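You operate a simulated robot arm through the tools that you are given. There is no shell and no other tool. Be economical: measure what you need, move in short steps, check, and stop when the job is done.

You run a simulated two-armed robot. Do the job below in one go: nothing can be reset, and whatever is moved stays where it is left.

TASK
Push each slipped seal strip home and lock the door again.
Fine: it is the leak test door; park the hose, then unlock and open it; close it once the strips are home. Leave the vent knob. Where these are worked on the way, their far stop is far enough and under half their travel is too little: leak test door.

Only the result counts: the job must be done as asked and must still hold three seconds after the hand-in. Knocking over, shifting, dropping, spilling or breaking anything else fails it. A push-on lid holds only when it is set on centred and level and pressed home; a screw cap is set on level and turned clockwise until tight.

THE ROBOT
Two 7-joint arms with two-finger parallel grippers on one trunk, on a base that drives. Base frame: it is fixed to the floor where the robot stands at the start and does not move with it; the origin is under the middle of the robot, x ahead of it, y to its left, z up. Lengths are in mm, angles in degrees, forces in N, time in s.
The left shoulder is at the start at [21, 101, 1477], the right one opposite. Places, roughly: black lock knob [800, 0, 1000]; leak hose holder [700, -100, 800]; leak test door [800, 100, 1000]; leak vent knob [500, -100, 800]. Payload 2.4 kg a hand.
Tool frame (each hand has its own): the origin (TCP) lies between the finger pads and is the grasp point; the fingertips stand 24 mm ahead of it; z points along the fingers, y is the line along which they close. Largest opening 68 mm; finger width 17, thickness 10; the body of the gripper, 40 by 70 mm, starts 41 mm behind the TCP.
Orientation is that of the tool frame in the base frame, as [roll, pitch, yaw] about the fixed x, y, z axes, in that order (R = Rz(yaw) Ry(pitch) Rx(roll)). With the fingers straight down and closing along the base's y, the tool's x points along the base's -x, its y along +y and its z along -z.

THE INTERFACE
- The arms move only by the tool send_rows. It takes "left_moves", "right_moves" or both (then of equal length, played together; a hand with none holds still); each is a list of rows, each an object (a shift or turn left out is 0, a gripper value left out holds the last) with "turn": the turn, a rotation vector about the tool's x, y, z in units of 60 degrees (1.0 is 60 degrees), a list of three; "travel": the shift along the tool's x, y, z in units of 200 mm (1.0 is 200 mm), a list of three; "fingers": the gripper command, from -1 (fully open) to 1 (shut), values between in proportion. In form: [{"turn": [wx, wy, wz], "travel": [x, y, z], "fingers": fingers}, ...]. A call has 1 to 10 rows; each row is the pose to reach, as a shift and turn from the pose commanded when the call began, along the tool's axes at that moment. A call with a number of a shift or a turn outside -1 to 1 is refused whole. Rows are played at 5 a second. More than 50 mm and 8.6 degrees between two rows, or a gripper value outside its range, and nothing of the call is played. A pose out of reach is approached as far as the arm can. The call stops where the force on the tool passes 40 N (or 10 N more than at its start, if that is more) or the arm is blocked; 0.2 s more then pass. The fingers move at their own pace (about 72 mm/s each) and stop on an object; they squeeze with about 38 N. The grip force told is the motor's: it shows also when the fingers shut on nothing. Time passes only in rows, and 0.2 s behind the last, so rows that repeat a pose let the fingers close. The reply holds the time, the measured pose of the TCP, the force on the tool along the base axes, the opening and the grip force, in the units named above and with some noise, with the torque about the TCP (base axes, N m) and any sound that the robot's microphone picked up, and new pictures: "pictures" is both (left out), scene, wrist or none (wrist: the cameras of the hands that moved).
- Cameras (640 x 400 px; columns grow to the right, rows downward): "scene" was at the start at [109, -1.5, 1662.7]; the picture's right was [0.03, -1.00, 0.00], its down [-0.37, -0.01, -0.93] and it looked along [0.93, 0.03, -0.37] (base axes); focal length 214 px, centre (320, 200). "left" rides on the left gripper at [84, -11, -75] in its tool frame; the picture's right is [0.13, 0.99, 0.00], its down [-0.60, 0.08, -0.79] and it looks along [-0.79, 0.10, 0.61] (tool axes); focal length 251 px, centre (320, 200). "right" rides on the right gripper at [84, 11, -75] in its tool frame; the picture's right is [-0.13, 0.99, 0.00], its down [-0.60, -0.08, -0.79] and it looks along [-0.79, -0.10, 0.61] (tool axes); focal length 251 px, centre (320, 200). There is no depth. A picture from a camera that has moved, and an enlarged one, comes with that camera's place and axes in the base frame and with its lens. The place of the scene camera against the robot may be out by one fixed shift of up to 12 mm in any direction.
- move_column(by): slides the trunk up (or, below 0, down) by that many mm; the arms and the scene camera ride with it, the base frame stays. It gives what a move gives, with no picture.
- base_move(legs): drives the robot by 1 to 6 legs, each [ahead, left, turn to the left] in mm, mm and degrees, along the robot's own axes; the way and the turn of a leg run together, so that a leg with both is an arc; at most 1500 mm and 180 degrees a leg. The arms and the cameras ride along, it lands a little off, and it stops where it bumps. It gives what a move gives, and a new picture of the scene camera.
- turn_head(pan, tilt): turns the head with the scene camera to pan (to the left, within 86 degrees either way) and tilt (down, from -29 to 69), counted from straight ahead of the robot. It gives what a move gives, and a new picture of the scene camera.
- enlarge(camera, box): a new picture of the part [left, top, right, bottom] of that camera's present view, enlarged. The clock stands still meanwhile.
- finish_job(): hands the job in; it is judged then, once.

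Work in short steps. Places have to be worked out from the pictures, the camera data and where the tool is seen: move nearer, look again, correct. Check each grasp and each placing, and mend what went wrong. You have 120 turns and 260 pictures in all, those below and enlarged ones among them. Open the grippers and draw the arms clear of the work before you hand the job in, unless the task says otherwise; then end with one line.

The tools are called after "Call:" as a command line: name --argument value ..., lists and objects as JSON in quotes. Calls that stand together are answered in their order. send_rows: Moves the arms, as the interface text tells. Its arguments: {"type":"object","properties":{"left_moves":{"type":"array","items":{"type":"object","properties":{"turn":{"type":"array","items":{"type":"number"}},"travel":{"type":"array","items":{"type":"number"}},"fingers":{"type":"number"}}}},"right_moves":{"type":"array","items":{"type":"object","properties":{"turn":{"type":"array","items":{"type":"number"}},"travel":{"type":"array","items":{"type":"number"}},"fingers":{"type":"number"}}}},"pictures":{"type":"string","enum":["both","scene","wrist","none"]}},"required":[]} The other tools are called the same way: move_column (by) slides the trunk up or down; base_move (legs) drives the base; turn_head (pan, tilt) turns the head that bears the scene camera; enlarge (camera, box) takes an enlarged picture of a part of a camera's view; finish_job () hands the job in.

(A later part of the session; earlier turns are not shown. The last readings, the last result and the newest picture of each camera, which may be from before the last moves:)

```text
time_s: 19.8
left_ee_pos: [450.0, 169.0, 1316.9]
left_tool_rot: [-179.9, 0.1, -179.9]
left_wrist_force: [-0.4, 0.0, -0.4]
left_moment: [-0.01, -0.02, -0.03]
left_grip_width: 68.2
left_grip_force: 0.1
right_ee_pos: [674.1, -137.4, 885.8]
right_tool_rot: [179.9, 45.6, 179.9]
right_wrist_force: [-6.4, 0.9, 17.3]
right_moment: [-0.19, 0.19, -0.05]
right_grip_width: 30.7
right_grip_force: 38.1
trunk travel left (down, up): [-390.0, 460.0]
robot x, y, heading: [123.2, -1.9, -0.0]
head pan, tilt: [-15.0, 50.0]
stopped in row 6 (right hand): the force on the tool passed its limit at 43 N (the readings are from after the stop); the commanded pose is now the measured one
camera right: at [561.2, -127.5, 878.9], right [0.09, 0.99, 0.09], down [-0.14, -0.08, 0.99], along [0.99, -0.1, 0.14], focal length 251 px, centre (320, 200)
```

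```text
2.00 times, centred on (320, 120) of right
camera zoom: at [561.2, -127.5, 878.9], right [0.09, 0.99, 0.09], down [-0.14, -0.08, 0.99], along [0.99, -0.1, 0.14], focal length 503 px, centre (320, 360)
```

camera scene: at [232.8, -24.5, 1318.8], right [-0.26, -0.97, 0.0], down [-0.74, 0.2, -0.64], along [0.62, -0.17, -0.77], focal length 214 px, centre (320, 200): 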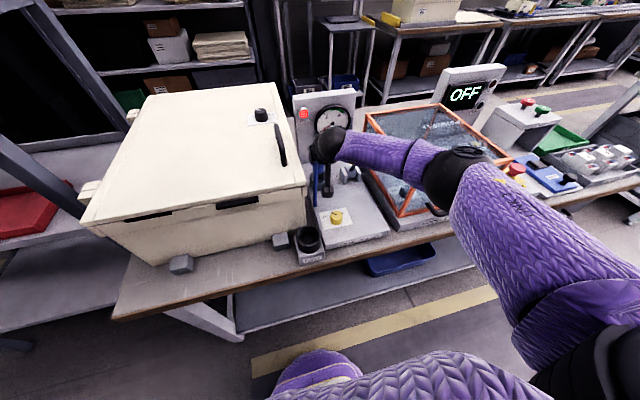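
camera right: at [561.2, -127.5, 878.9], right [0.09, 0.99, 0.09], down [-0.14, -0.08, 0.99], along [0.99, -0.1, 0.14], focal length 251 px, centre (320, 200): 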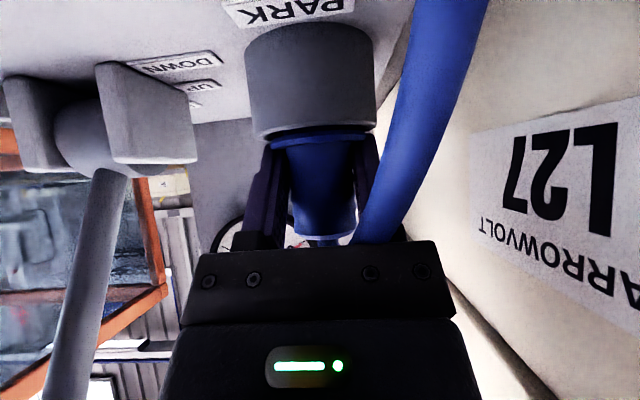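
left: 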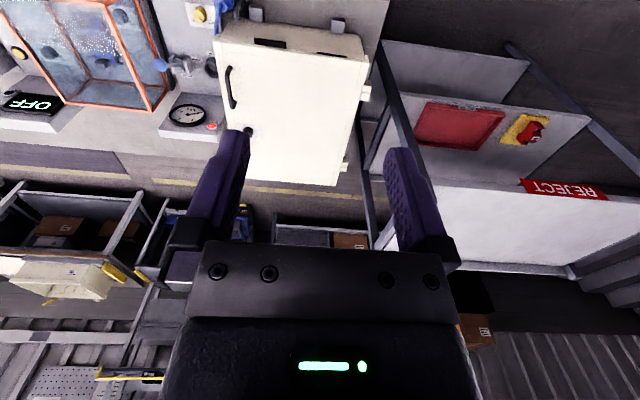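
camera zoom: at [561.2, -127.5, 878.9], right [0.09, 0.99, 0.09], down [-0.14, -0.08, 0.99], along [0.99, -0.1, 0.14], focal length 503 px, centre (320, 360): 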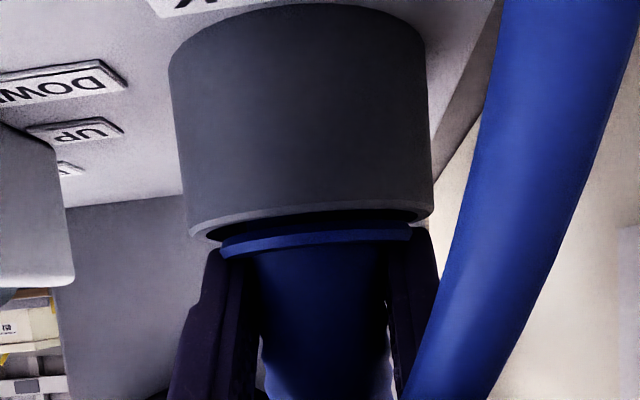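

The flange sits at the cup rim, as it did in PORT, so it is seated. Opening partly and watching.

Call:
send_rows --right_moves '[{"travel": [0, 0, 0], "fingers": 0}, {"travel": [0, 0, 0], "fingers": -0.3}, {"travel": [0, 0, 0], "fingers": -0.4}]' --pictures "wrist"

```text
time_s: 20.6
left_ee_pos: [450.3, 169.5, 1317.0]
left_tool_rot: [-179.9, 0.1, -179.9]
left_wrist_force: [0.4, 0.3, -0.1]
left_moment: [0.01, 0.0, 0.05]
left_grip_width: 68.0
left_grip_force: 0.0
right_ee_pos: [674.3, -137.2, 885.5]
right_tool_rot: [179.9, 45.6, 179.9]
right_wrist_force: [1.1, 0.7, 25.5]
right_moment: [-0.12, -0.29, -0.01]
right_grip_width: 32.1
right_grip_force: 0.1
trunk travel left (down, up): [-390.0, 460.0]
robot x, y, heading: [118.2, 1.3, 0.2]
head pan, tilt: [-15.0, 50.0]
camera right: at [561.3, -127.2, 878.9], right [0.09, 0.99, 0.09], down [-0.14, -0.08, 0.99], along [0.99, -0.1, 0.14], focal length 251 px, centre (320, 200)
```

right: 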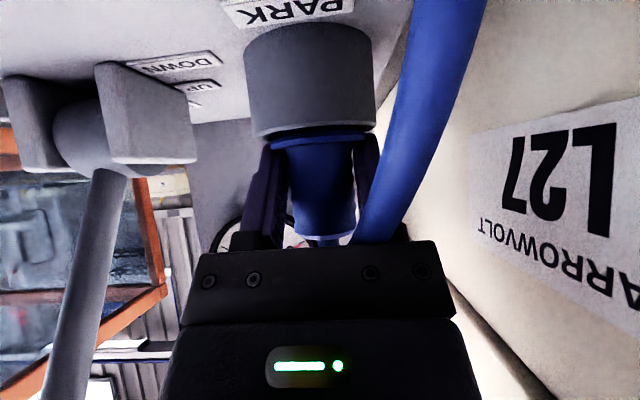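

Call:
send_rows --right_moves '[{"travel": [-0.01, 0, -0.01], "fingers": -0.5}, {"travel": [-0.01, 0, -0.01], "fingers": -0.5}, {"travel": [-0.01, 0, -0.01], "fingers": -0.5}]' --pictures "wrist"

```text
time_s: 21.4
left_ee_pos: [451.3, 168.6, 1315.8]
left_tool_rot: [-179.9, 0.1, -179.9]
left_wrist_force: [0.4, -0.5, 0.3]
left_moment: [0.0, 0.02, 0.0]
left_grip_width: 68.0
left_grip_force: 0.0
right_ee_pos: [673.8, -138.2, 886.9]
right_tool_rot: [179.9, 45.3, 179.9]
right_wrist_force: [-2.4, -2.5, 8.4]
right_moment: [-0.26, -0.01, -0.02]
right_grip_width: 38.7
right_grip_force: 0.0
trunk travel left (down, up): [-390.0, 460.0]
robot x, y, heading: [120.3, 0.6, -0.0]
head pan, tilt: [-15.0, 50.0]
camera right: at [561.2, -128.1, 879.9], right [0.09, 0.99, 0.09], down [-0.14, -0.08, 0.99], along [0.99, -0.1, 0.13], focal length 251 px, centre (320, 200)
```

right: 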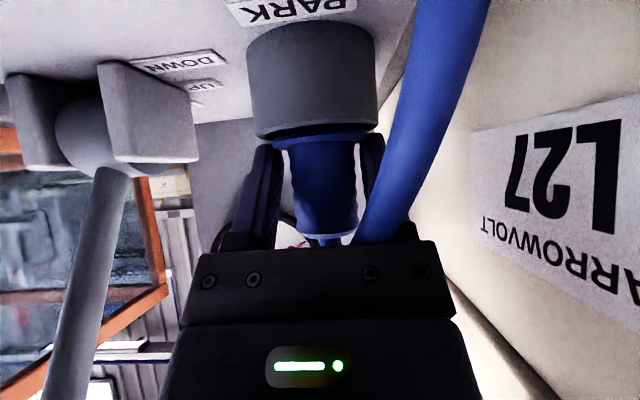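

The fingertips were resting on the cup rim. I'll lift a few mm as they open, then withdraw along the tool axis.

Call:
send_rows --right_moves '[{"travel": [-0.008, 0, -0.02], "fingers": -0.5}, {"travel": [-0.01, 0, -0.03], "fingers": -0.6}, {"travel": [-0.01, 0, -0.03], "fingers": -0.6}, {"travel": [-0.01, 0, -0.1], "fingers": -0.6}]' --pictures "wrist"

```text
time_s: 22.4
left_ee_pos: [451.9, 168.0, 1316.6]
left_tool_rot: [-179.9, 0.0, -179.9]
left_wrist_force: [0.2, -0.4, -0.9]
left_moment: [0.02, 0.01, 0.01]
left_grip_width: 67.9
left_grip_force: 0.1
right_ee_pos: [661.5, -137.3, 901.9]
right_tool_rot: [179.9, 45.4, 180.0]
right_wrist_force: [0.5, 0.3, -1.0]
right_moment: [0.02, -0.01, -0.01]
right_grip_width: 54.1
right_grip_force: 0.0
trunk travel left (down, up): [-390.0, 460.0]
robot x, y, heading: [120.2, -1.8, -0.0]
head pan, tilt: [-15.0, 50.0]
camera right: at [549.1, -127.5, 895.5], right [0.09, 0.99, 0.09], down [-0.14, -0.08, 0.99], along [0.99, -0.1, 0.13], focal length 251 px, centre (320, 200)
```

right: 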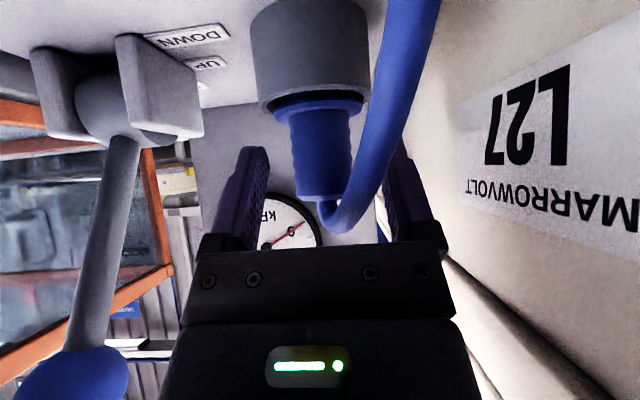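

The plug stands in PARK by itself and the hose is clear of the fingers. Withdrawing back and up.

Call:
send_rows --right_moves '[{"travel": [0, 0, -0.2], "fingers": -0.6}, {"travel": [0, 0, -0.4]}, {"travel": [0, 0, -0.6]}, {"travel": [-0.1, 0, -0.75]}, {"travel": [-0.2, 0, -0.9]}]' --pictures "both"

Call:
enlarge --camera "scene" --box '[270, 80, 390, 190]'

```text
time_s: 23.6
left_ee_pos: [451.5, 169.3, 1316.0]
left_tool_rot: [-179.9, 0.1, -179.9]
left_wrist_force: [0.7, -0.5, 0.8]
left_moment: [-0.01, 0.01, 0.01]
left_grip_width: 68.1
left_grip_force: 0.1
right_ee_pos: [561.9, -136.3, 1057.4]
right_tool_rot: [-180.0, 45.3, 179.9]
right_wrist_force: [-0.3, 0.2, 0.3]
right_moment: [0.01, -0.02, 0.03]
right_grip_width: 54.0
right_grip_force: 0.1
trunk travel left (down, up): [-390.0, 460.0]
robot x, y, heading: [119.5, 0.1, -0.1]
head pan, tilt: [-15.0, 50.0]
camera scene: at [232.6, -24.5, 1318.8], right [-0.26, -0.97, 0.0], down [-0.74, 0.2, -0.64], along [0.62, -0.17, -0.77], focal length 214 px, centre (320, 200)
camera right: at [449.8, -126.8, 1050.0], right [0.09, 0.99, 0.09], down [-0.14, -0.08, 0.99], along [0.99, -0.1, 0.13], focal length 251 px, centre (320, 200)
```

scene: 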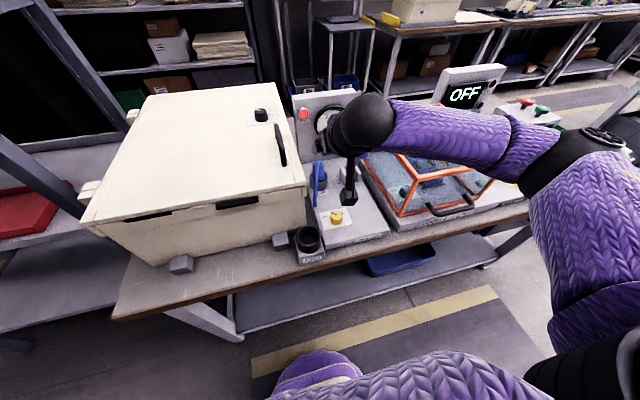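
right: 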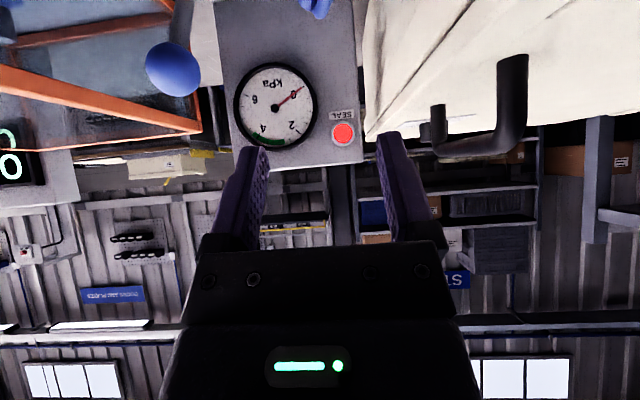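

```text
3.64 times, centred on (330, 135) of scene
camera zoom: at [232.6, -24.5, 1318.8], right [-0.26, -0.97, 0.0], down [-0.74, 0.2, -0.64], along [0.62, -0.17, -0.77], focal length 780 px, centre (284, 436)
```

zoom: 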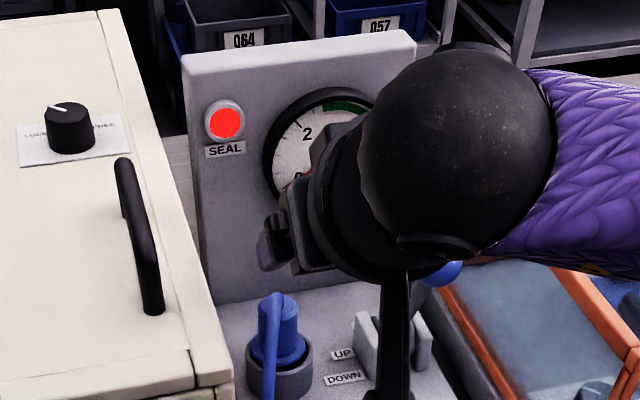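

The hose is parked. The knob reads LOCK on the left and FREE on the right, so it needs a clockwise turn. I'll drive 70 mm closer for reach and look at the lid.

Call:
base_move --legs '[[70, 0, 0]]'

Call:
enlarge --camera "scene" --box '[200, 60, 340, 180]'

```text
time_s: 24.6
left_ee_pos: [522.3, 168.3, 1315.5]
left_tool_rot: [-179.9, 0.0, -179.8]
left_wrist_force: [1.0, 0.1, 0.2]
left_moment: [0.02, 0.03, -0.01]
left_grip_width: 68.0
left_grip_force: 0.1
right_ee_pos: [633.7, -136.1, 1054.9]
right_tool_rot: [179.9, 45.2, 179.9]
right_wrist_force: [-0.4, 0.1, -0.1]
right_moment: [-0.03, -0.02, 0.01]
right_grip_width: 54.5
right_grip_force: 0.0
trunk travel left (down, up): [-390.0, 460.0]
robot x, y, heading: [188.0, 2.4, -0.2]
head pan, tilt: [-15.0, 50.0]
camera scene: at [303.9, -24.6, 1318.7], right [-0.26, -0.97, 0.0], down [-0.74, 0.2, -0.64], along [0.62, -0.17, -0.77], focal length 214 px, centre (320, 200)
```

scene: 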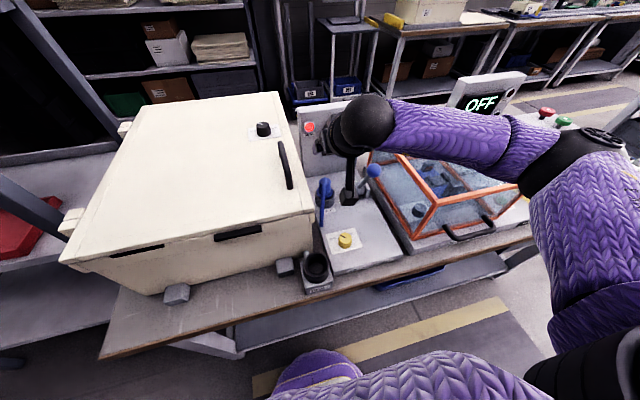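

```text
3.33 times, centred on (270, 120) of scene
camera zoom: at [303.9, -24.6, 1318.7], right [-0.26, -0.97, 0.0], down [-0.74, 0.2, -0.64], along [0.62, -0.17, -0.77], focal length 715 px, centre (487, 467)
```

zoom: 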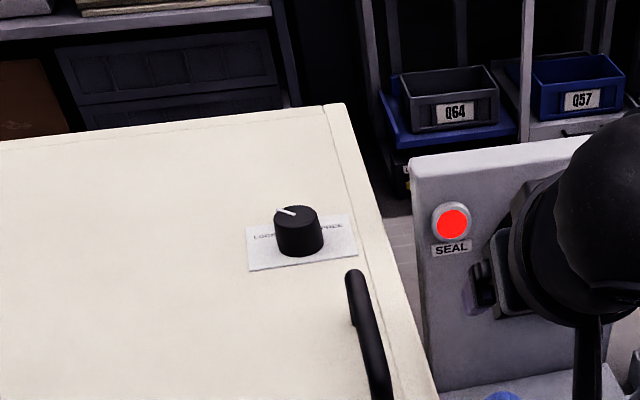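

The knob is near (778,−8), with its top at z≈1040. I'll bring the right hand up to pointing-down above it and look.

Call:
send_rows --right_moves '[{"travel": [-0.15, 0.05, -0.04], "turn": [0, 0.125, 0], "fingers": -0.6}, {"travel": [-0.25, 0.2, -0.06], "turn": [0, 0.25, 0]}, {"travel": [-0.35, 0.32, -0.08], "turn": [0, 0.375, 0]}, {"travel": [-0.45, 0.43, -0.09], "turn": [0, 0.5, 0]}, {"travel": [-0.52, 0.54, -0.1], "turn": [0, 0.625, 0]}, {"travel": [-0.57, 0.64, -0.1], "turn": [0, 0.75, 0]}]' --pictures "both"

Call:
enlarge --camera "right" --box '[240, 40, 420, 200]'

```text
time_s: 26.0
left_ee_pos: [523.5, 169.9, 1316.4]
left_tool_rot: [-179.8, 0.0, -179.8]
left_wrist_force: [-0.1, 1.2, 0.0]
left_moment: [-0.02, -0.02, 0.02]
left_grip_width: 68.0
left_grip_force: 0.1
right_ee_pos: [658.3, -28.7, 1137.3]
right_tool_rot: [180.0, 2.2, -179.8]
right_wrist_force: [-0.7, 0.0, -0.2]
right_moment: [0.0, -0.01, 0.0]
right_grip_width: 54.6
right_grip_force: 0.1
right hand out of reach, approached as far as the arm can: row 5, 6
trunk travel left (down, up): [-390.0, 460.0]
robot x, y, heading: [189.9, -1.9, -0.2]
head pan, tilt: [-15.0, 50.0]
camera scene: at [303.0, -24.4, 1318.8], right [-0.26, -0.97, 0.0], down [-0.74, 0.2, -0.64], along [0.62, -0.17, -0.77], focal length 214 px, centre (320, 200)
camera right: at [572.0, -19.5, 1208.3], right [0.13, 0.99, 0.01], down [0.57, -0.08, 0.81], along [0.81, -0.1, -0.58], focal length 251 px, centre (320, 200)
```

scene: 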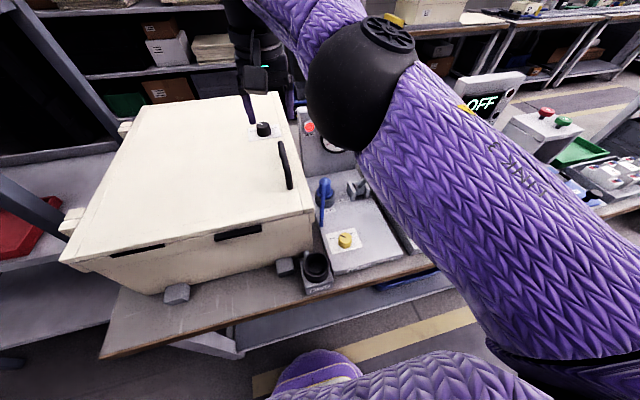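
right: 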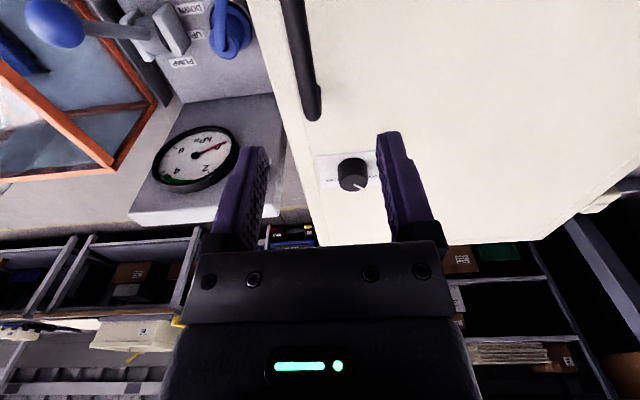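

```text
2.50 times, centred on (330, 120) of right
camera zoom: at [572.0, -19.5, 1208.3], right [0.13, 0.99, 0.01], down [0.57, -0.08, 0.81], along [0.81, -0.1, -0.58], focal length 629 px, centre (295, 400)
```

zoom: 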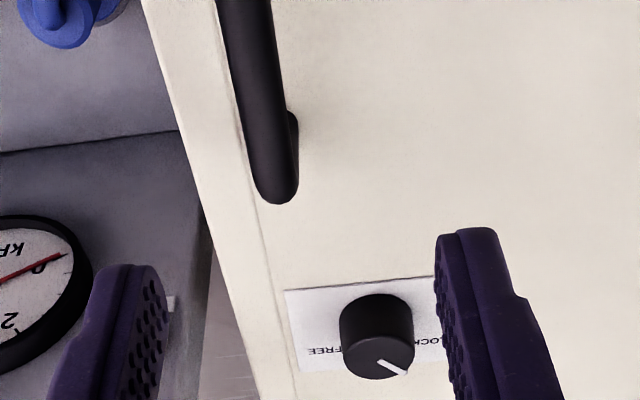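

With the tool down, arm reach is about 480 mm from the shoulder, so the knob is ~80 mm too far. Turning the robot 55° left brings the right shoulder forward; I'll do that and then edge 25 mm toward the bench, raising the column 50 first.

Call:
move_column --by 60

Call:
base_move --legs '[[0, 0, 55]]'

Call:
turn_head --pan -55 --tilt 50

```text
time_s: 27.0
left_ee_pos: [522.4, 168.2, 1377.1]
left_tool_rot: [-179.9, 0.0, -179.9]
left_wrist_force: [0.0, -0.8, 0.4]
left_moment: [-0.01, 0.04, 0.0]
left_grip_width: 68.0
left_grip_force: 0.1
right_ee_pos: [654.7, -28.4, 1207.0]
right_tool_rot: [-180.0, 3.5, 179.9]
right_wrist_force: [-0.2, 0.6, -1.0]
right_moment: [-0.02, -0.03, 0.03]
right_grip_width: 54.4
right_grip_force: 0.0
trunk travel left (down, up): [-450.0, 400.0]
robot x, y, heading: [193.8, -3.1, 0.1]
head pan, tilt: [-15.0, 50.0]
```

```text
time_s: 29.9
left_ee_pos: [239.3, 369.4, 1376.5]
left_tool_rot: [-179.9, 0.0, -124.4]
left_wrist_force: [0.2, 0.5, 0.1]
left_moment: [0.02, -0.02, 0.02]
left_grip_width: 67.9
left_grip_force: 0.0
right_ee_pos: [477.3, 365.7, 1207.2]
right_tool_rot: [180.0, 3.6, -124.6]
right_wrist_force: [0.0, -0.1, -0.7]
right_moment: [-0.02, 0.0, -0.03]
right_grip_width: 54.4
right_grip_force: 0.0
trunk travel left (down, up): [-450.0, 400.0]
robot x, y, heading: [191.1, 0.6, 55.4]
head pan, tilt: [-15.0, 50.0]
camera scene: at [268.2, 66.4, 1379.2], right [0.65, -0.76, 0.0], down [-0.58, -0.5, -0.64], along [0.49, 0.42, -0.77], focal length 214 px, centre (320, 200)
```

scene: 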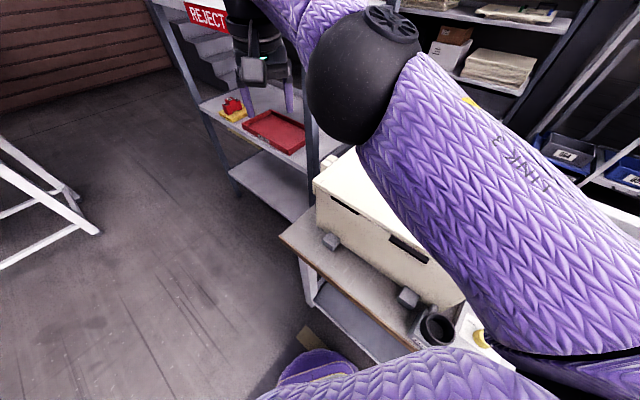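

```text
time_s: 30.9
left_ee_pos: [239.0, 369.4, 1377.7]
left_tool_rot: [-179.9, 0.1, -124.3]
left_wrist_force: [-1.6, -0.4, 0.5]
left_moment: [-0.01, -0.04, 0.01]
left_grip_width: 67.9
left_grip_force: 0.1
right_ee_pos: [476.5, 365.9, 1205.6]
right_tool_rot: [179.9, 3.5, -124.6]
right_wrist_force: [-0.8, -0.8, -0.2]
right_moment: [0.03, 0.0, 0.0]
right_grip_width: 54.4
right_grip_force: 0.1
trunk travel left (down, up): [-450.0, 400.0]
robot x, y, heading: [190.9, 0.8, 55.1]
head pan, tilt: [-55.0, 50.0]
camera scene: at [286.7, 17.0, 1379.2], right [0.01, -1.0, 0.0], down [-0.77, -0.01, -0.64], along [0.64, 0.01, -0.77], focal length 214 px, centre (320, 200)
```

scene: 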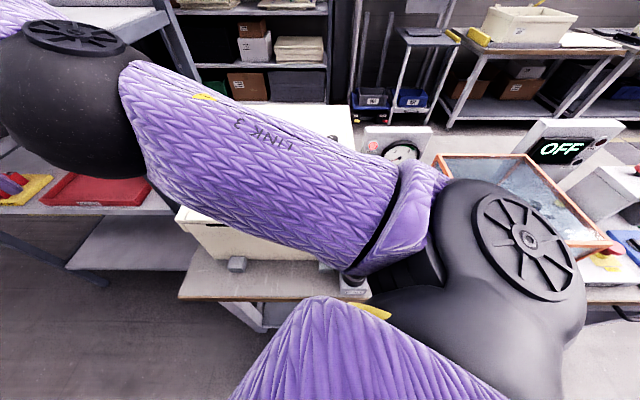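

The turn went fine. I'll strafe ~30 mm toward the bench, then sweep the right hand over the lid toward the knob, keeping its yaw so there's clockwise range left.

Call:
base_move --legs '[[17, -25, 0]]'

Call:
send_rows --right_moves '[{"travel": [0.08, -0.2, 0.04], "fingers": -0.6}, {"travel": [0.16, -0.4, 0.08]}, {"travel": [0.24, -0.6, 0.12]}, {"travel": [0.32, -0.8, 0.16]}, {"travel": [0.4, -1.0, 0.2]}]' --pictures "scene"

```text
time_s: 31.8
left_ee_pos: [270.9, 369.4, 1375.6]
left_tool_rot: [-179.9, 0.0, -124.4]
left_wrist_force: [0.0, 0.0, -0.3]
left_moment: [0.0, 0.02, -0.02]
left_grip_width: 68.0
left_grip_force: 0.1
right_ee_pos: [509.6, 366.0, 1205.4]
right_tool_rot: [179.9, 3.5, -124.6]
right_wrist_force: [0.8, -0.4, 0.2]
right_moment: [-0.05, 0.04, 0.0]
right_grip_width: 54.4
right_grip_force: 0.3
trunk travel left (down, up): [-450.0, 400.0]
robot x, y, heading: [220.1, -0.4, 55.7]
head pan, tilt: [-55.0, 50.0]
camera scene: at [318.5, 16.8, 1379.1], right [0.01, -1.0, 0.0], down [-0.77, -0.01, -0.64], along [0.64, 0.01, -0.77], focal length 214 px, centre (320, 200)
```

scene: 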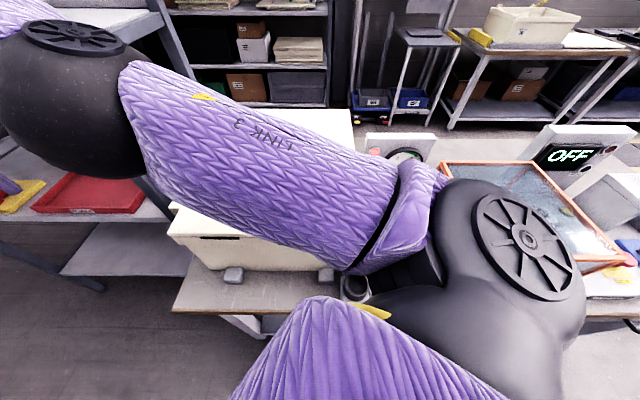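

```text
time_s: 33.0
left_ee_pos: [266.7, 371.4, 1376.1]
left_tool_rot: [-179.7, 0.0, -124.3]
left_wrist_force: [-0.6, 1.8, -0.4]
left_moment: [-0.05, -0.02, 0.01]
left_grip_width: 68.1
left_grip_force: 0.1
right_ee_pos: [628.1, 188.3, 1161.8]
right_tool_rot: [180.0, 3.4, -125.0]
right_wrist_force: [-2.0, 0.1, -0.2]
right_moment: [-0.02, -0.12, 0.0]
right_grip_width: 54.3
right_grip_force: 0.0
right hand out of reach, approached as far as the arm can: row 1, 2, 3
trunk travel left (down, up): [-450.0, 400.0]
robot x, y, heading: [219.8, 3.4, 55.5]
head pan, tilt: [-55.0, 50.0]
camera scene: at [314.0, 18.4, 1379.4], right [0.01, -1.0, 0.0], down [-0.76, -0.01, -0.64], along [0.64, 0.0, -0.76], focal length 214 px, centre (320, 200)
```

scene: 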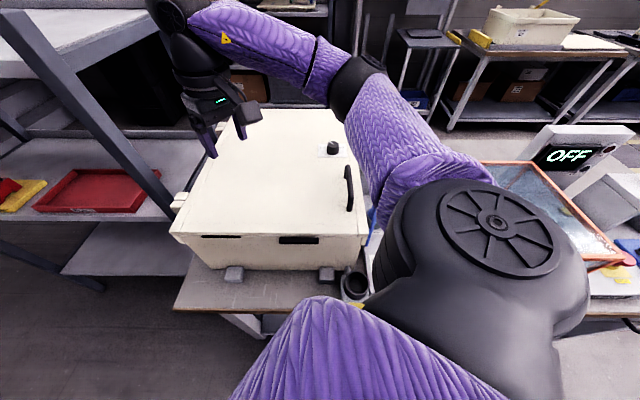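

Call:
send_rows --right_moves '[{"travel": [0.08, -0.2, 0.04], "fingers": -0.6}, {"travel": [0.16, -0.4, 0.08]}, {"travel": [0.24, -0.6, 0.12]}, {"travel": [0.32, -0.8, 0.16]}, {"travel": [0.38, -0.97, 0.2]}]' --pictures "both"

Call:
enlarge --camera "scene" --box '[280, 80, 440, 220]'

```text
time_s: 34.2
left_ee_pos: [269.0, 368.4, 1376.6]
left_tool_rot: [-179.9, 0.0, -124.4]
left_wrist_force: [-0.3, -0.9, -0.1]
left_moment: [0.0, 0.0, 0.0]
left_grip_width: 68.1
left_grip_force: 0.1
right_ee_pos: [726.0, 46.6, 1126.1]
right_tool_rot: [-180.0, 3.6, -124.5]
right_wrist_force: [0.2, 0.0, 0.0]
right_moment: [0.0, 0.02, -0.02]
right_grip_width: 54.3
right_grip_force: 0.2
right hand out of reach, approached as far as the arm can: row 5
trunk travel left (down, up): [-450.0, 400.0]
robot x, y, heading: [222.0, -1.9, 55.4]
head pan, tilt: [-55.0, 50.0]
camera scene: at [317.0, 16.8, 1379.2], right [0.01, -1.0, 0.0], down [-0.77, -0.01, -0.64], along [0.64, 0.01, -0.77], focal length 214 px, centre (320, 200)
camera right: at [667.2, -20.9, 1195.6], right [-0.74, 0.67, 0.01], down [0.38, 0.41, 0.83], along [0.55, 0.62, -0.56], focal length 251 px, centre (320, 200)
```

scene: 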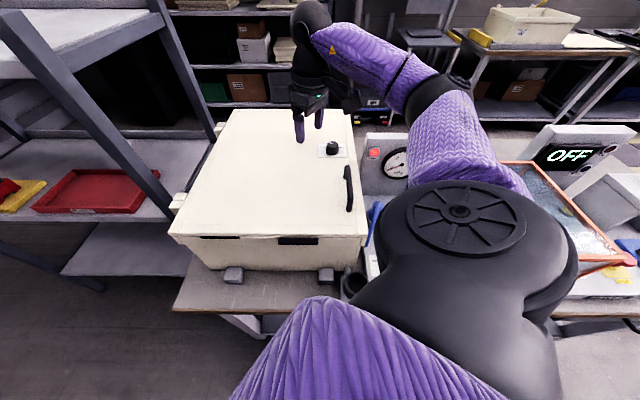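
right: 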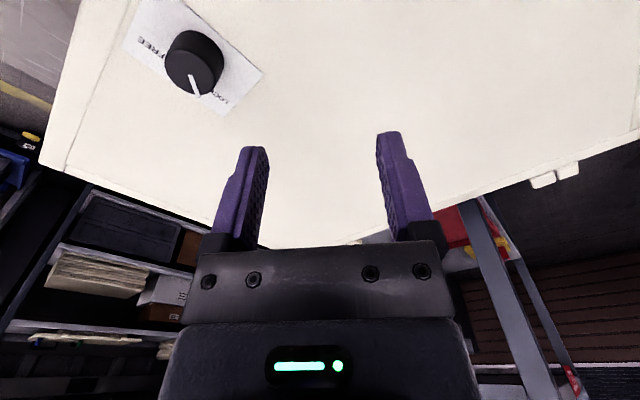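

```text
2.86 times, centred on (360, 150) of scene
camera zoom: at [317.0, 16.8, 1379.2], right [0.01, -1.0, 0.0], down [-0.77, -0.01, -0.64], along [0.64, 0.01, -0.77], focal length 613 px, centre (206, 343)
```

zoom: 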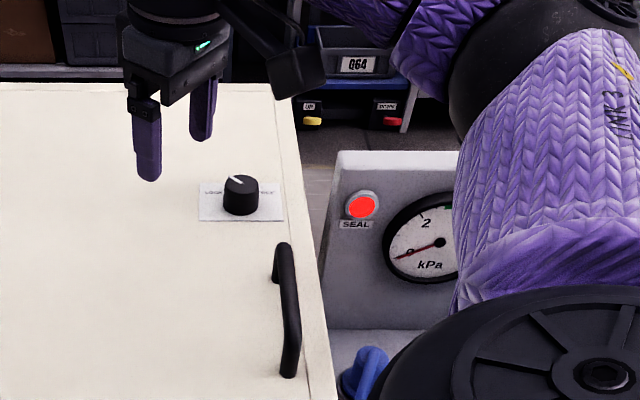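

The knob is near (777,−12) and ~34 mm across. I'll move above it and check.

Call:
send_rows --right_moves '[{"travel": [0.05, -0.19, 0.08], "fingers": -0.8}, {"travel": [0.097, -0.376, 0.16]}, {"travel": [0.097, -0.376, 0.22]}]' --pictures "wrist"

Call:
enlarge --camera "scene" --box '[280, 80, 440, 220]'

```text
time_s: 35.0
left_ee_pos: [270.2, 371.7, 1377.5]
left_tool_rot: [-179.9, 0.0, -124.3]
left_wrist_force: [0.1, 0.1, -0.3]
left_moment: [-0.01, -0.01, 0.03]
left_grip_width: 67.8
left_grip_force: 0.1
right_ee_pos: [718.9, 23.2, 1086.6]
right_tool_rot: [-179.9, 3.5, -124.7]
right_wrist_force: [0.0, -0.7, -0.9]
right_moment: [-0.04, -0.01, 0.0]
right_grip_width: 61.4
right_grip_force: 0.0
right hand out of reach, approached as far as the arm can: row 1, 2, 3
trunk travel left (down, up): [-450.0, 400.0]
robot x, y, heading: [220.9, -1.4, 55.5]
head pan, tilt: [-55.0, 50.0]
camera right: at [659.3, -45.5, 1156.6], right [-0.74, 0.67, 0.01], down [0.38, 0.41, 0.83], along [0.55, 0.62, -0.56], focal length 251 px, centre (320, 200)
```

right: 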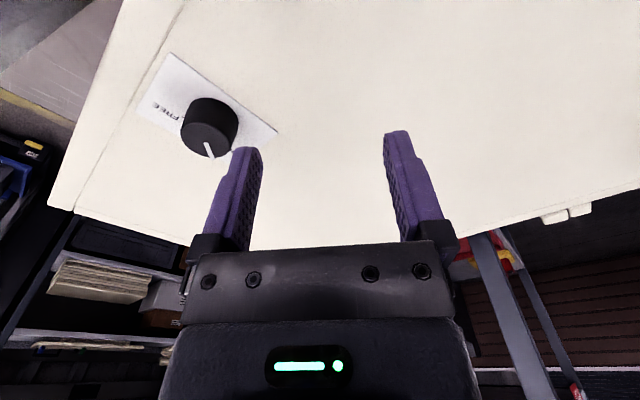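

```text
2.86 times, centred on (360, 150) of scene
camera zoom: at [317.3, 17.5, 1379.1], right [0.01, -1.0, 0.0], down [-0.77, -0.01, -0.64], along [0.64, 0.01, -0.77], focal length 613 px, centre (206, 343)
```

zoom: 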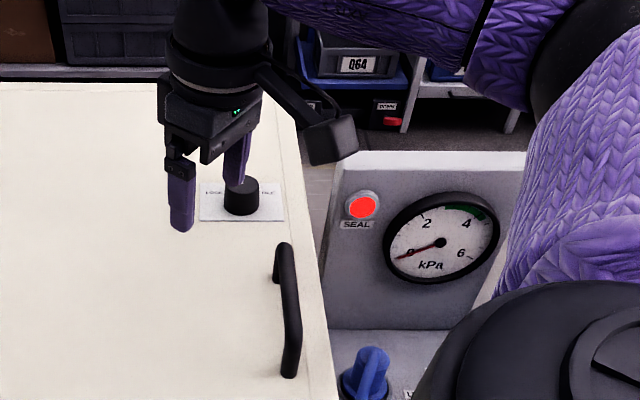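

The yaw offset seems to limit reach. I'll rotate the hand clockwise toward its neutral yaw (180°) and see where it lands.

Call:
send_rows --right_moves '[{"turn": [0, 0, 0.13], "fingers": -0.8}, {"turn": [0, 0, 0.26]}, {"turn": [0, 0, 0.39]}, {"turn": [0, 0, 0.52]}, {"turn": [0, 0, 0.65]}, {"turn": [0, 0, 0.78]}, {"turn": [0, 0, 0.9]}]' --pictures "wrist"

```text
time_s: 36.6
left_ee_pos: [269.6, 368.6, 1377.0]
left_tool_rot: [-179.8, 0.1, -124.3]
left_wrist_force: [0.1, -0.2, 0.1]
left_moment: [0.01, -0.02, -0.01]
left_grip_width: 68.2
left_grip_force: 0.0
right_ee_pos: [717.5, 20.9, 1086.7]
right_tool_rot: [177.2, 1.8, -178.8]
right_wrist_force: [0.4, 0.0, 0.1]
right_moment: [0.01, -0.02, 0.02]
right_grip_width: 61.3
right_grip_force: 0.2
trunk travel left (down, up): [-450.0, 400.0]
robot x, y, heading: [225.4, -0.4, 55.5]
head pan, tilt: [-55.0, 50.0]
camera right: at [630.3, 24.6, 1159.2], right [0.11, 0.99, 0.05], down [0.58, -0.11, 0.81], along [0.81, -0.05, -0.59], focal length 251 px, centre (320, 200)
```

right: 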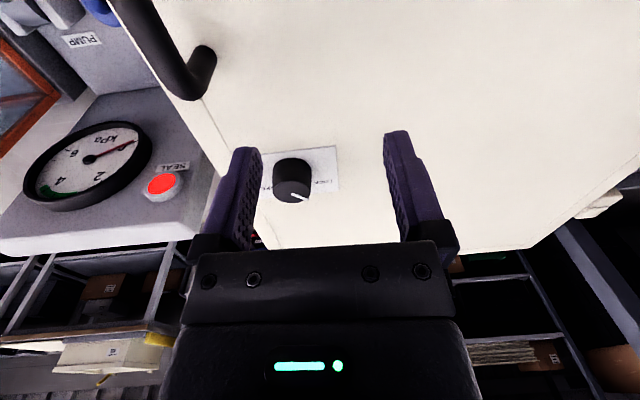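

Call:
send_rows --right_moves '[{"travel": [-0.15, -0.07, 0.0], "fingers": -0.8}, {"travel": [-0.29, -0.14, 0.0]}, {"travel": [-0.29, -0.14, 0.1]}]' --pictures "both"

```text
time_s: 37.4
left_ee_pos: [270.0, 368.7, 1377.7]
left_tool_rot: [-180.0, 0.0, -124.4]
left_wrist_force: [-0.6, -0.3, -0.5]
left_moment: [0.04, 0.0, -0.01]
left_grip_width: 68.2
left_grip_force: 0.1
right_ee_pos: [776.2, -5.4, 1067.2]
right_tool_rot: [177.1, 2.1, -178.6]
right_wrist_force: [-0.1, 1.5, 0.7]
right_moment: [0.01, -0.04, 0.02]
right_grip_width: 61.3
right_grip_force: 0.0
trunk travel left (down, up): [-450.0, 400.0]
robot x, y, heading: [223.2, -0.0, 55.4]
head pan, tilt: [-55.0, 50.0]
camera scene: at [317.2, 16.6, 1379.2], right [0.01, -1.0, 0.0], down [-0.77, -0.01, -0.64], along [0.64, 0.01, -0.77], focal length 214 px, centre (320, 200)
camera right: at [690.2, -1.3, 1139.7], right [0.1, 0.99, 0.06], down [0.58, -0.11, 0.81], along [0.81, -0.05, -0.59], focal length 251 px, centre (320, 200)
```

scene: 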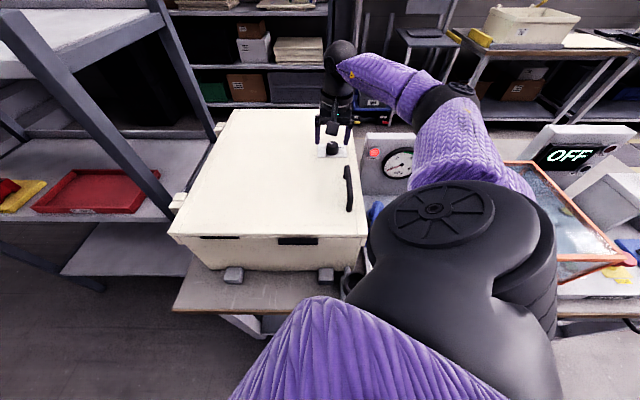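
right: 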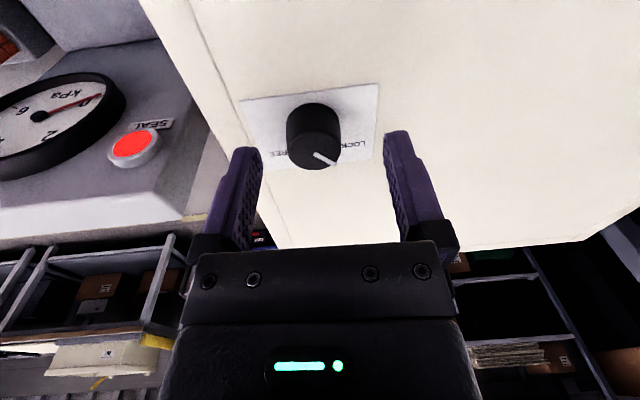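

The knob is at about (783,−9). I'll step over it, lower, and close.

Call:
send_rows --right_moves '[{"travel": [-0.035, -0.02, 0.03], "fingers": -0.8}, {"travel": [-0.035, -0.02, 0.08]}, {"travel": [-0.035, -0.02, 0.125]}, {"travel": [-0.035, -0.02, 0.125], "fingers": 0.5}, {"travel": [-0.035, -0.02, 0.125], "fingers": 1}, {"travel": [-0.035, -0.02, 0.125], "fingers": 1}]' --pictures "both"

```text
time_s: 38.8
left_ee_pos: [270.1, 368.0, 1377.9]
left_tool_rot: [180.0, 0.1, -124.4]
left_wrist_force: [-0.5, 0.8, 0.4]
left_moment: [-0.01, -0.01, 0.0]
left_grip_width: 68.1
left_grip_force: 0.1
right_ee_pos: [784.4, -9.7, 1040.8]
right_tool_rot: [177.1, 2.0, -178.8]
right_wrist_force: [-0.7, -7.9, -3.1]
right_moment: [-0.37, -0.15, -0.05]
right_grip_width: 32.4
right_grip_force: 45.0
trunk travel left (down, up): [-450.0, 400.0]
robot x, y, heading: [219.9, 1.7, 55.3]
head pan, tilt: [-55.0, 50.0]
camera scene: at [317.3, 15.3, 1379.1], right [0.01, -1.0, 0.0], down [-0.77, -0.01, -0.64], along [0.64, 0.01, -0.77], focal length 214 px, centre (320, 200)
camera right: at [697.9, -5.3, 1114.7], right [0.1, 0.99, 0.05], down [0.58, -0.11, 0.81], along [0.81, -0.05, -0.59], focal length 251 px, centre (320, 200)
```

scene: 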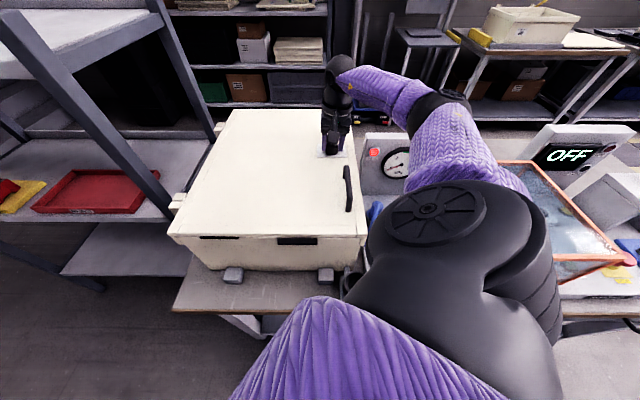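
right: 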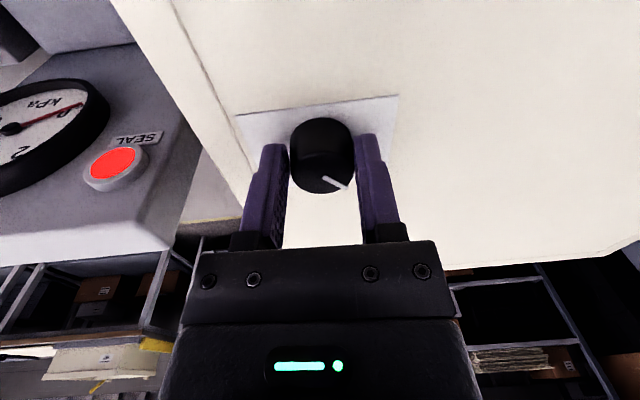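

Gripped the knob at 32 mm, with the pointer visible. Turning clockwise up to ~60°.

Call:
send_rows --right_moves '[{"turn": [0, 0, 0.13], "fingers": 1}, {"turn": [0, 0, 0.26]}, {"turn": [0, 0, 0.39]}, {"turn": [0, 0, 0.52]}, {"turn": [0, 0, 0.65]}, {"turn": [0, 0, 0.78]}, {"turn": [0, 0, 0.91]}, {"turn": [0, 0, 1.0]}]' --pictures "wrist"

```text
time_s: 40.7
left_ee_pos: [271.0, 370.6, 1375.6]
left_tool_rot: [180.0, -0.1, -124.2]
left_wrist_force: [-0.2, 0.5, 0.0]
left_moment: [0.02, 0.03, -0.04]
left_grip_width: 68.2
left_grip_force: 0.0
right_ee_pos: [788.3, -4.9, 1041.0]
right_tool_rot: [176.3, -1.6, 121.6]
right_wrist_force: [10.3, 8.2, -0.8]
right_moment: [-0.22, -0.44, 0.07]
right_grip_width: 32.5
right_grip_force: 45.5
trunk travel left (down, up): [-450.0, 400.0]
robot x, y, heading: [222.1, 1.3, 55.7]
head pan, tilt: [-55.0, 50.0]
stopped in row 8 (right hand): the force on the tool passed its limit at 41 N (the readings are from after the stop); the commanded pose is now the measured one
camera right: at [749.6, 68.3, 1120.7], right [0.91, 0.41, 0.06], down [0.22, -0.6, 0.77], along [0.35, -0.69, -0.64], focal length 251 px, centre (320, 200)
```

right: 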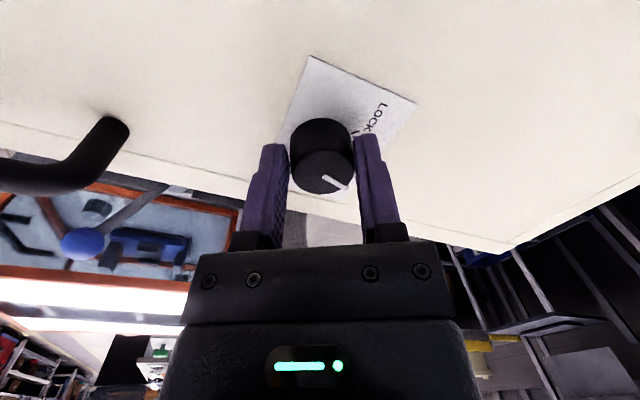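

It turned ~60° and the pointer now faces straight ahead; it stopped on side force rather than torque. I'll release, re-centre and grip again here.

Call:
send_rows --right_moves '[{"fingers": -0.4}, {"fingers": -0.4}, {"fingers": -0.4}]' --pictures "wrist"

Call:
enlarge --camera "right" --box '[220, 40, 420, 240]'

```text
time_s: 41.5
left_ee_pos: [268.9, 370.3, 1377.5]
left_tool_rot: [-180.0, 0.0, -124.3]
left_wrist_force: [-0.8, 0.5, 1.0]
left_moment: [0.02, 0.0, -0.02]
left_grip_width: 68.1
left_grip_force: 0.0
right_ee_pos: [785.5, -6.4, 1042.9]
right_tool_rot: [176.4, -1.6, 121.5]
right_wrist_force: [-0.4, 0.1, 0.3]
right_moment: [-0.01, 0.0, 0.0]
right_grip_width: 47.9
right_grip_force: 0.0
trunk travel left (down, up): [-450.0, 400.0]
robot x, y, heading: [220.4, 3.3, 55.9]
head pan, tilt: [-55.0, 50.0]
camera right: at [748.2, 65.8, 1121.3], right [0.91, 0.41, 0.06], down [0.22, -0.6, 0.77], along [0.35, -0.69, -0.64], focal length 251 px, centre (320, 200)
```

right: 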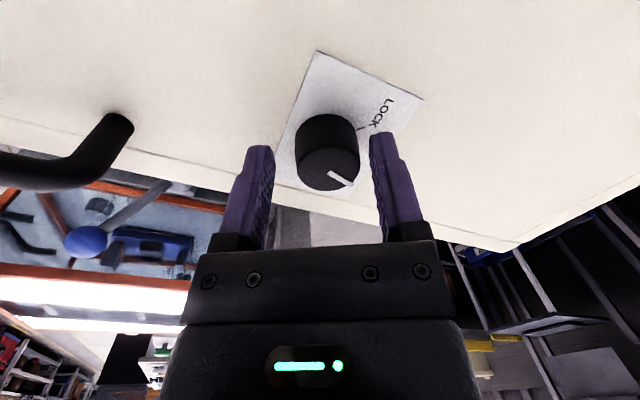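

```text
2.00 times, centred on (320, 140) of right
camera zoom: at [748.2, 65.8, 1121.3], right [0.91, 0.41, 0.06], down [0.22, -0.6, 0.77], along [0.35, -0.69, -0.64], focal length 503 px, centre (320, 320)
```

zoom: 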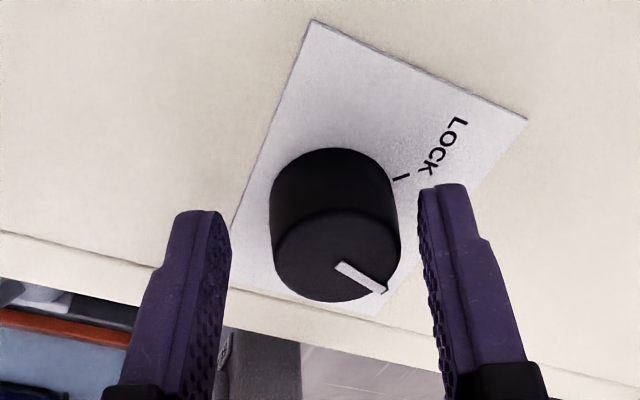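

The pointer now faces ahead (LOCK mark left behind). I'll regrip slightly re-centred and continue clockwise.

Call:
send_rows --right_moves '[{"travel": [0, 0.012, 0], "fingers": 0}, {"travel": [0, 0.012, 0], "fingers": 1}, {"travel": [0, 0.012, 0], "fingers": 1}, {"travel": [0, 0.012, 0], "turn": [0, 0, 0.13], "fingers": 1}, {"travel": [0, 0.012, 0], "turn": [0, 0, 0.26]}, {"travel": [0, 0.012, 0], "turn": [0, 0, 0.39]}, {"travel": [0, 0.012, 0], "turn": [0, 0, 0.52]}, {"travel": [0, 0.012, 0], "turn": [0, 0, 0.65]}, {"travel": [0, 0.012, 0], "turn": [0, 0, 0.78]}, {"travel": [0, 0.012, 0], "turn": [0, 0, 0.91]}]' --pictures "wrist"

```text
time_s: 43.4
left_ee_pos: [271.2, 370.3, 1376.4]
left_tool_rot: [179.9, -0.1, -124.3]
left_wrist_force: [-0.9, 1.3, -0.1]
left_moment: [0.01, -0.01, -0.01]
left_grip_width: 68.1
left_grip_force: 0.1
right_ee_pos: [791.7, -2.0, 1042.8]
right_tool_rot: [178.0, -3.9, 80.2]
right_wrist_force: [13.4, 3.5, -4.5]
right_moment: [-0.01, -0.55, 0.1]
right_grip_width: 32.0
right_grip_force: 44.6
trunk travel left (down, up): [-450.0, 400.0]
robot x, y, heading: [223.4, 0.8, 56.0]
head pan, tilt: [-55.0, 50.0]
stopped in row 9 (right hand): the force on the tool passed its limit at 41 N (the readings are from after the stop); the commanded pose is now the measured one
camera right: at [813.9, 72.4, 1124.2], right [0.95, -0.3, 0.03], down [-0.22, -0.63, 0.75], along [-0.21, -0.72, -0.66], focal length 251 px, centre (320, 200)
```

right: 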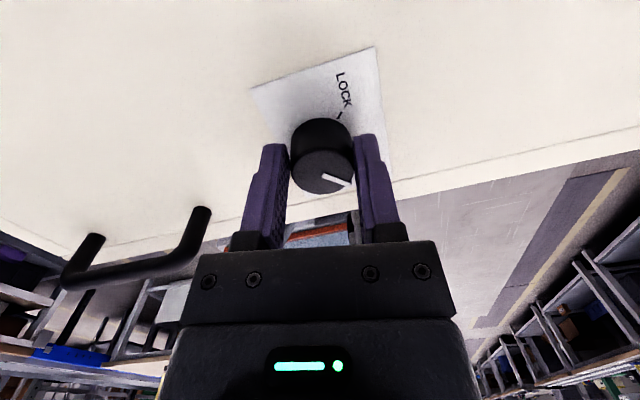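

Pointer is now ~33° right of ahead. The FREE mark should be around 60–70° right, so I'll release, regrip, and turn more.

Call:
send_rows --right_moves '[{"fingers": -0.4}, {"fingers": -0.4}, {"fingers": -0.4}]' --pictures "wrist"

Call:
enlarge --camera "right" --box '[220, 40, 420, 240]'

```text
time_s: 44.2
left_ee_pos: [269.7, 370.0, 1376.9]
left_tool_rot: [179.9, 0.0, -124.3]
left_wrist_force: [-0.1, 0.3, 0.0]
left_moment: [-0.03, 0.01, 0.01]
left_grip_width: 67.9
left_grip_force: 0.1
right_ee_pos: [789.0, -4.6, 1044.1]
right_tool_rot: [178.1, -3.9, 80.0]
right_wrist_force: [0.9, -1.2, -0.1]
right_moment: [0.01, 0.02, 0.02]
right_grip_width: 47.7
right_grip_force: 0.0
trunk travel left (down, up): [-450.0, 400.0]
robot x, y, heading: [220.4, -4.6, 55.4]
head pan, tilt: [-55.0, 50.0]
camera right: at [811.3, 71.1, 1125.4], right [0.95, -0.3, 0.02], down [-0.22, -0.63, 0.75], along [-0.21, -0.72, -0.66], focal length 251 px, centre (320, 200)
```

right: 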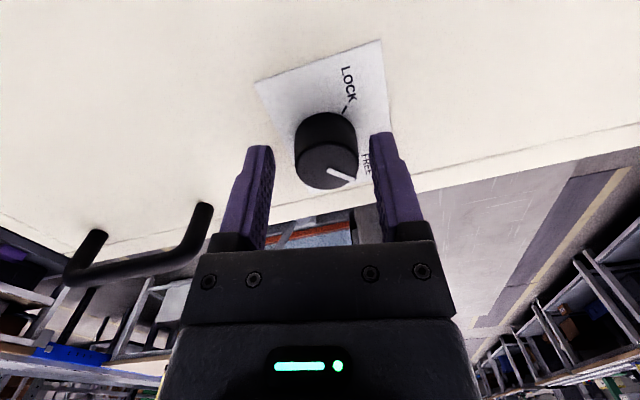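

```text
2.00 times, centred on (320, 140) of right
camera zoom: at [811.3, 71.1, 1125.4], right [0.95, -0.3, 0.02], down [-0.22, -0.63, 0.75], along [-0.21, -0.72, -0.66], focal length 503 px, centre (320, 320)
```

zoom: 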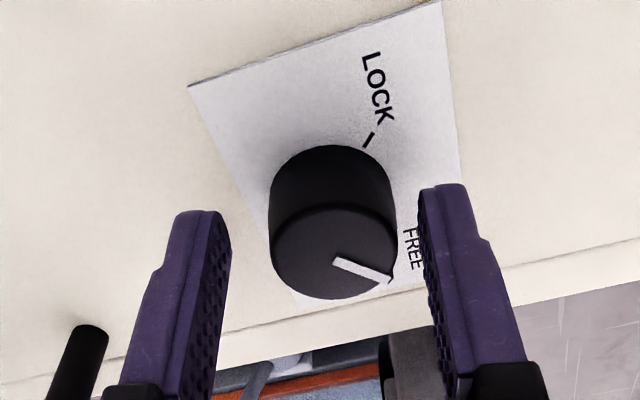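

The pointer appears to be right by the FREE tick. I'll regrip and try 20° more to make sure it's against the stop.

Call:
send_rows --right_moves '[{"travel": [0, 0.012, 0], "fingers": 0}, {"travel": [0, 0.012, 0], "fingers": 1}, {"travel": [0, 0.012, 0], "fingers": 1}, {"travel": [0, 0.012, 0], "turn": [0, 0, 0.08], "fingers": 1}, {"travel": [0, 0.012, 0], "turn": [0, 0, 0.16]}, {"travel": [0, 0.012, 0], "turn": [0, 0, 0.24]}, {"travel": [0, 0.012, 0], "turn": [0, 0, 0.32]}]' --pictures "wrist"

```text
time_s: 45.8
left_ee_pos: [272.2, 369.0, 1377.4]
left_tool_rot: [180.0, 0.1, -124.3]
left_wrist_force: [-0.6, 0.4, -0.2]
left_moment: [0.0, 0.02, 0.02]
left_grip_width: 67.8
left_grip_force: 0.0
right_ee_pos: [793.6, -5.0, 1044.2]
right_tool_rot: [179.4, -4.3, 60.7]
right_wrist_force: [15.6, -1.6, 9.4]
right_moment: [-0.23, -0.28, 0.39]
right_grip_width: 32.2
right_grip_force: 44.9
trunk travel left (down, up): [-450.0, 400.0]
robot x, y, heading: [224.6, 0.5, 55.5]
head pan, tilt: [-55.0, 50.0]
camera right: at [840.7, 57.0, 1125.9], right [0.8, -0.6, 0.0], down [-0.4, -0.54, 0.74], along [-0.45, -0.6, -0.67], focal length 251 px, centre (320, 200)
```

right: 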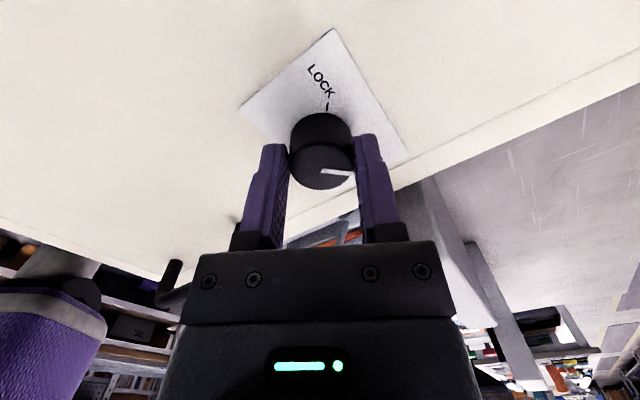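

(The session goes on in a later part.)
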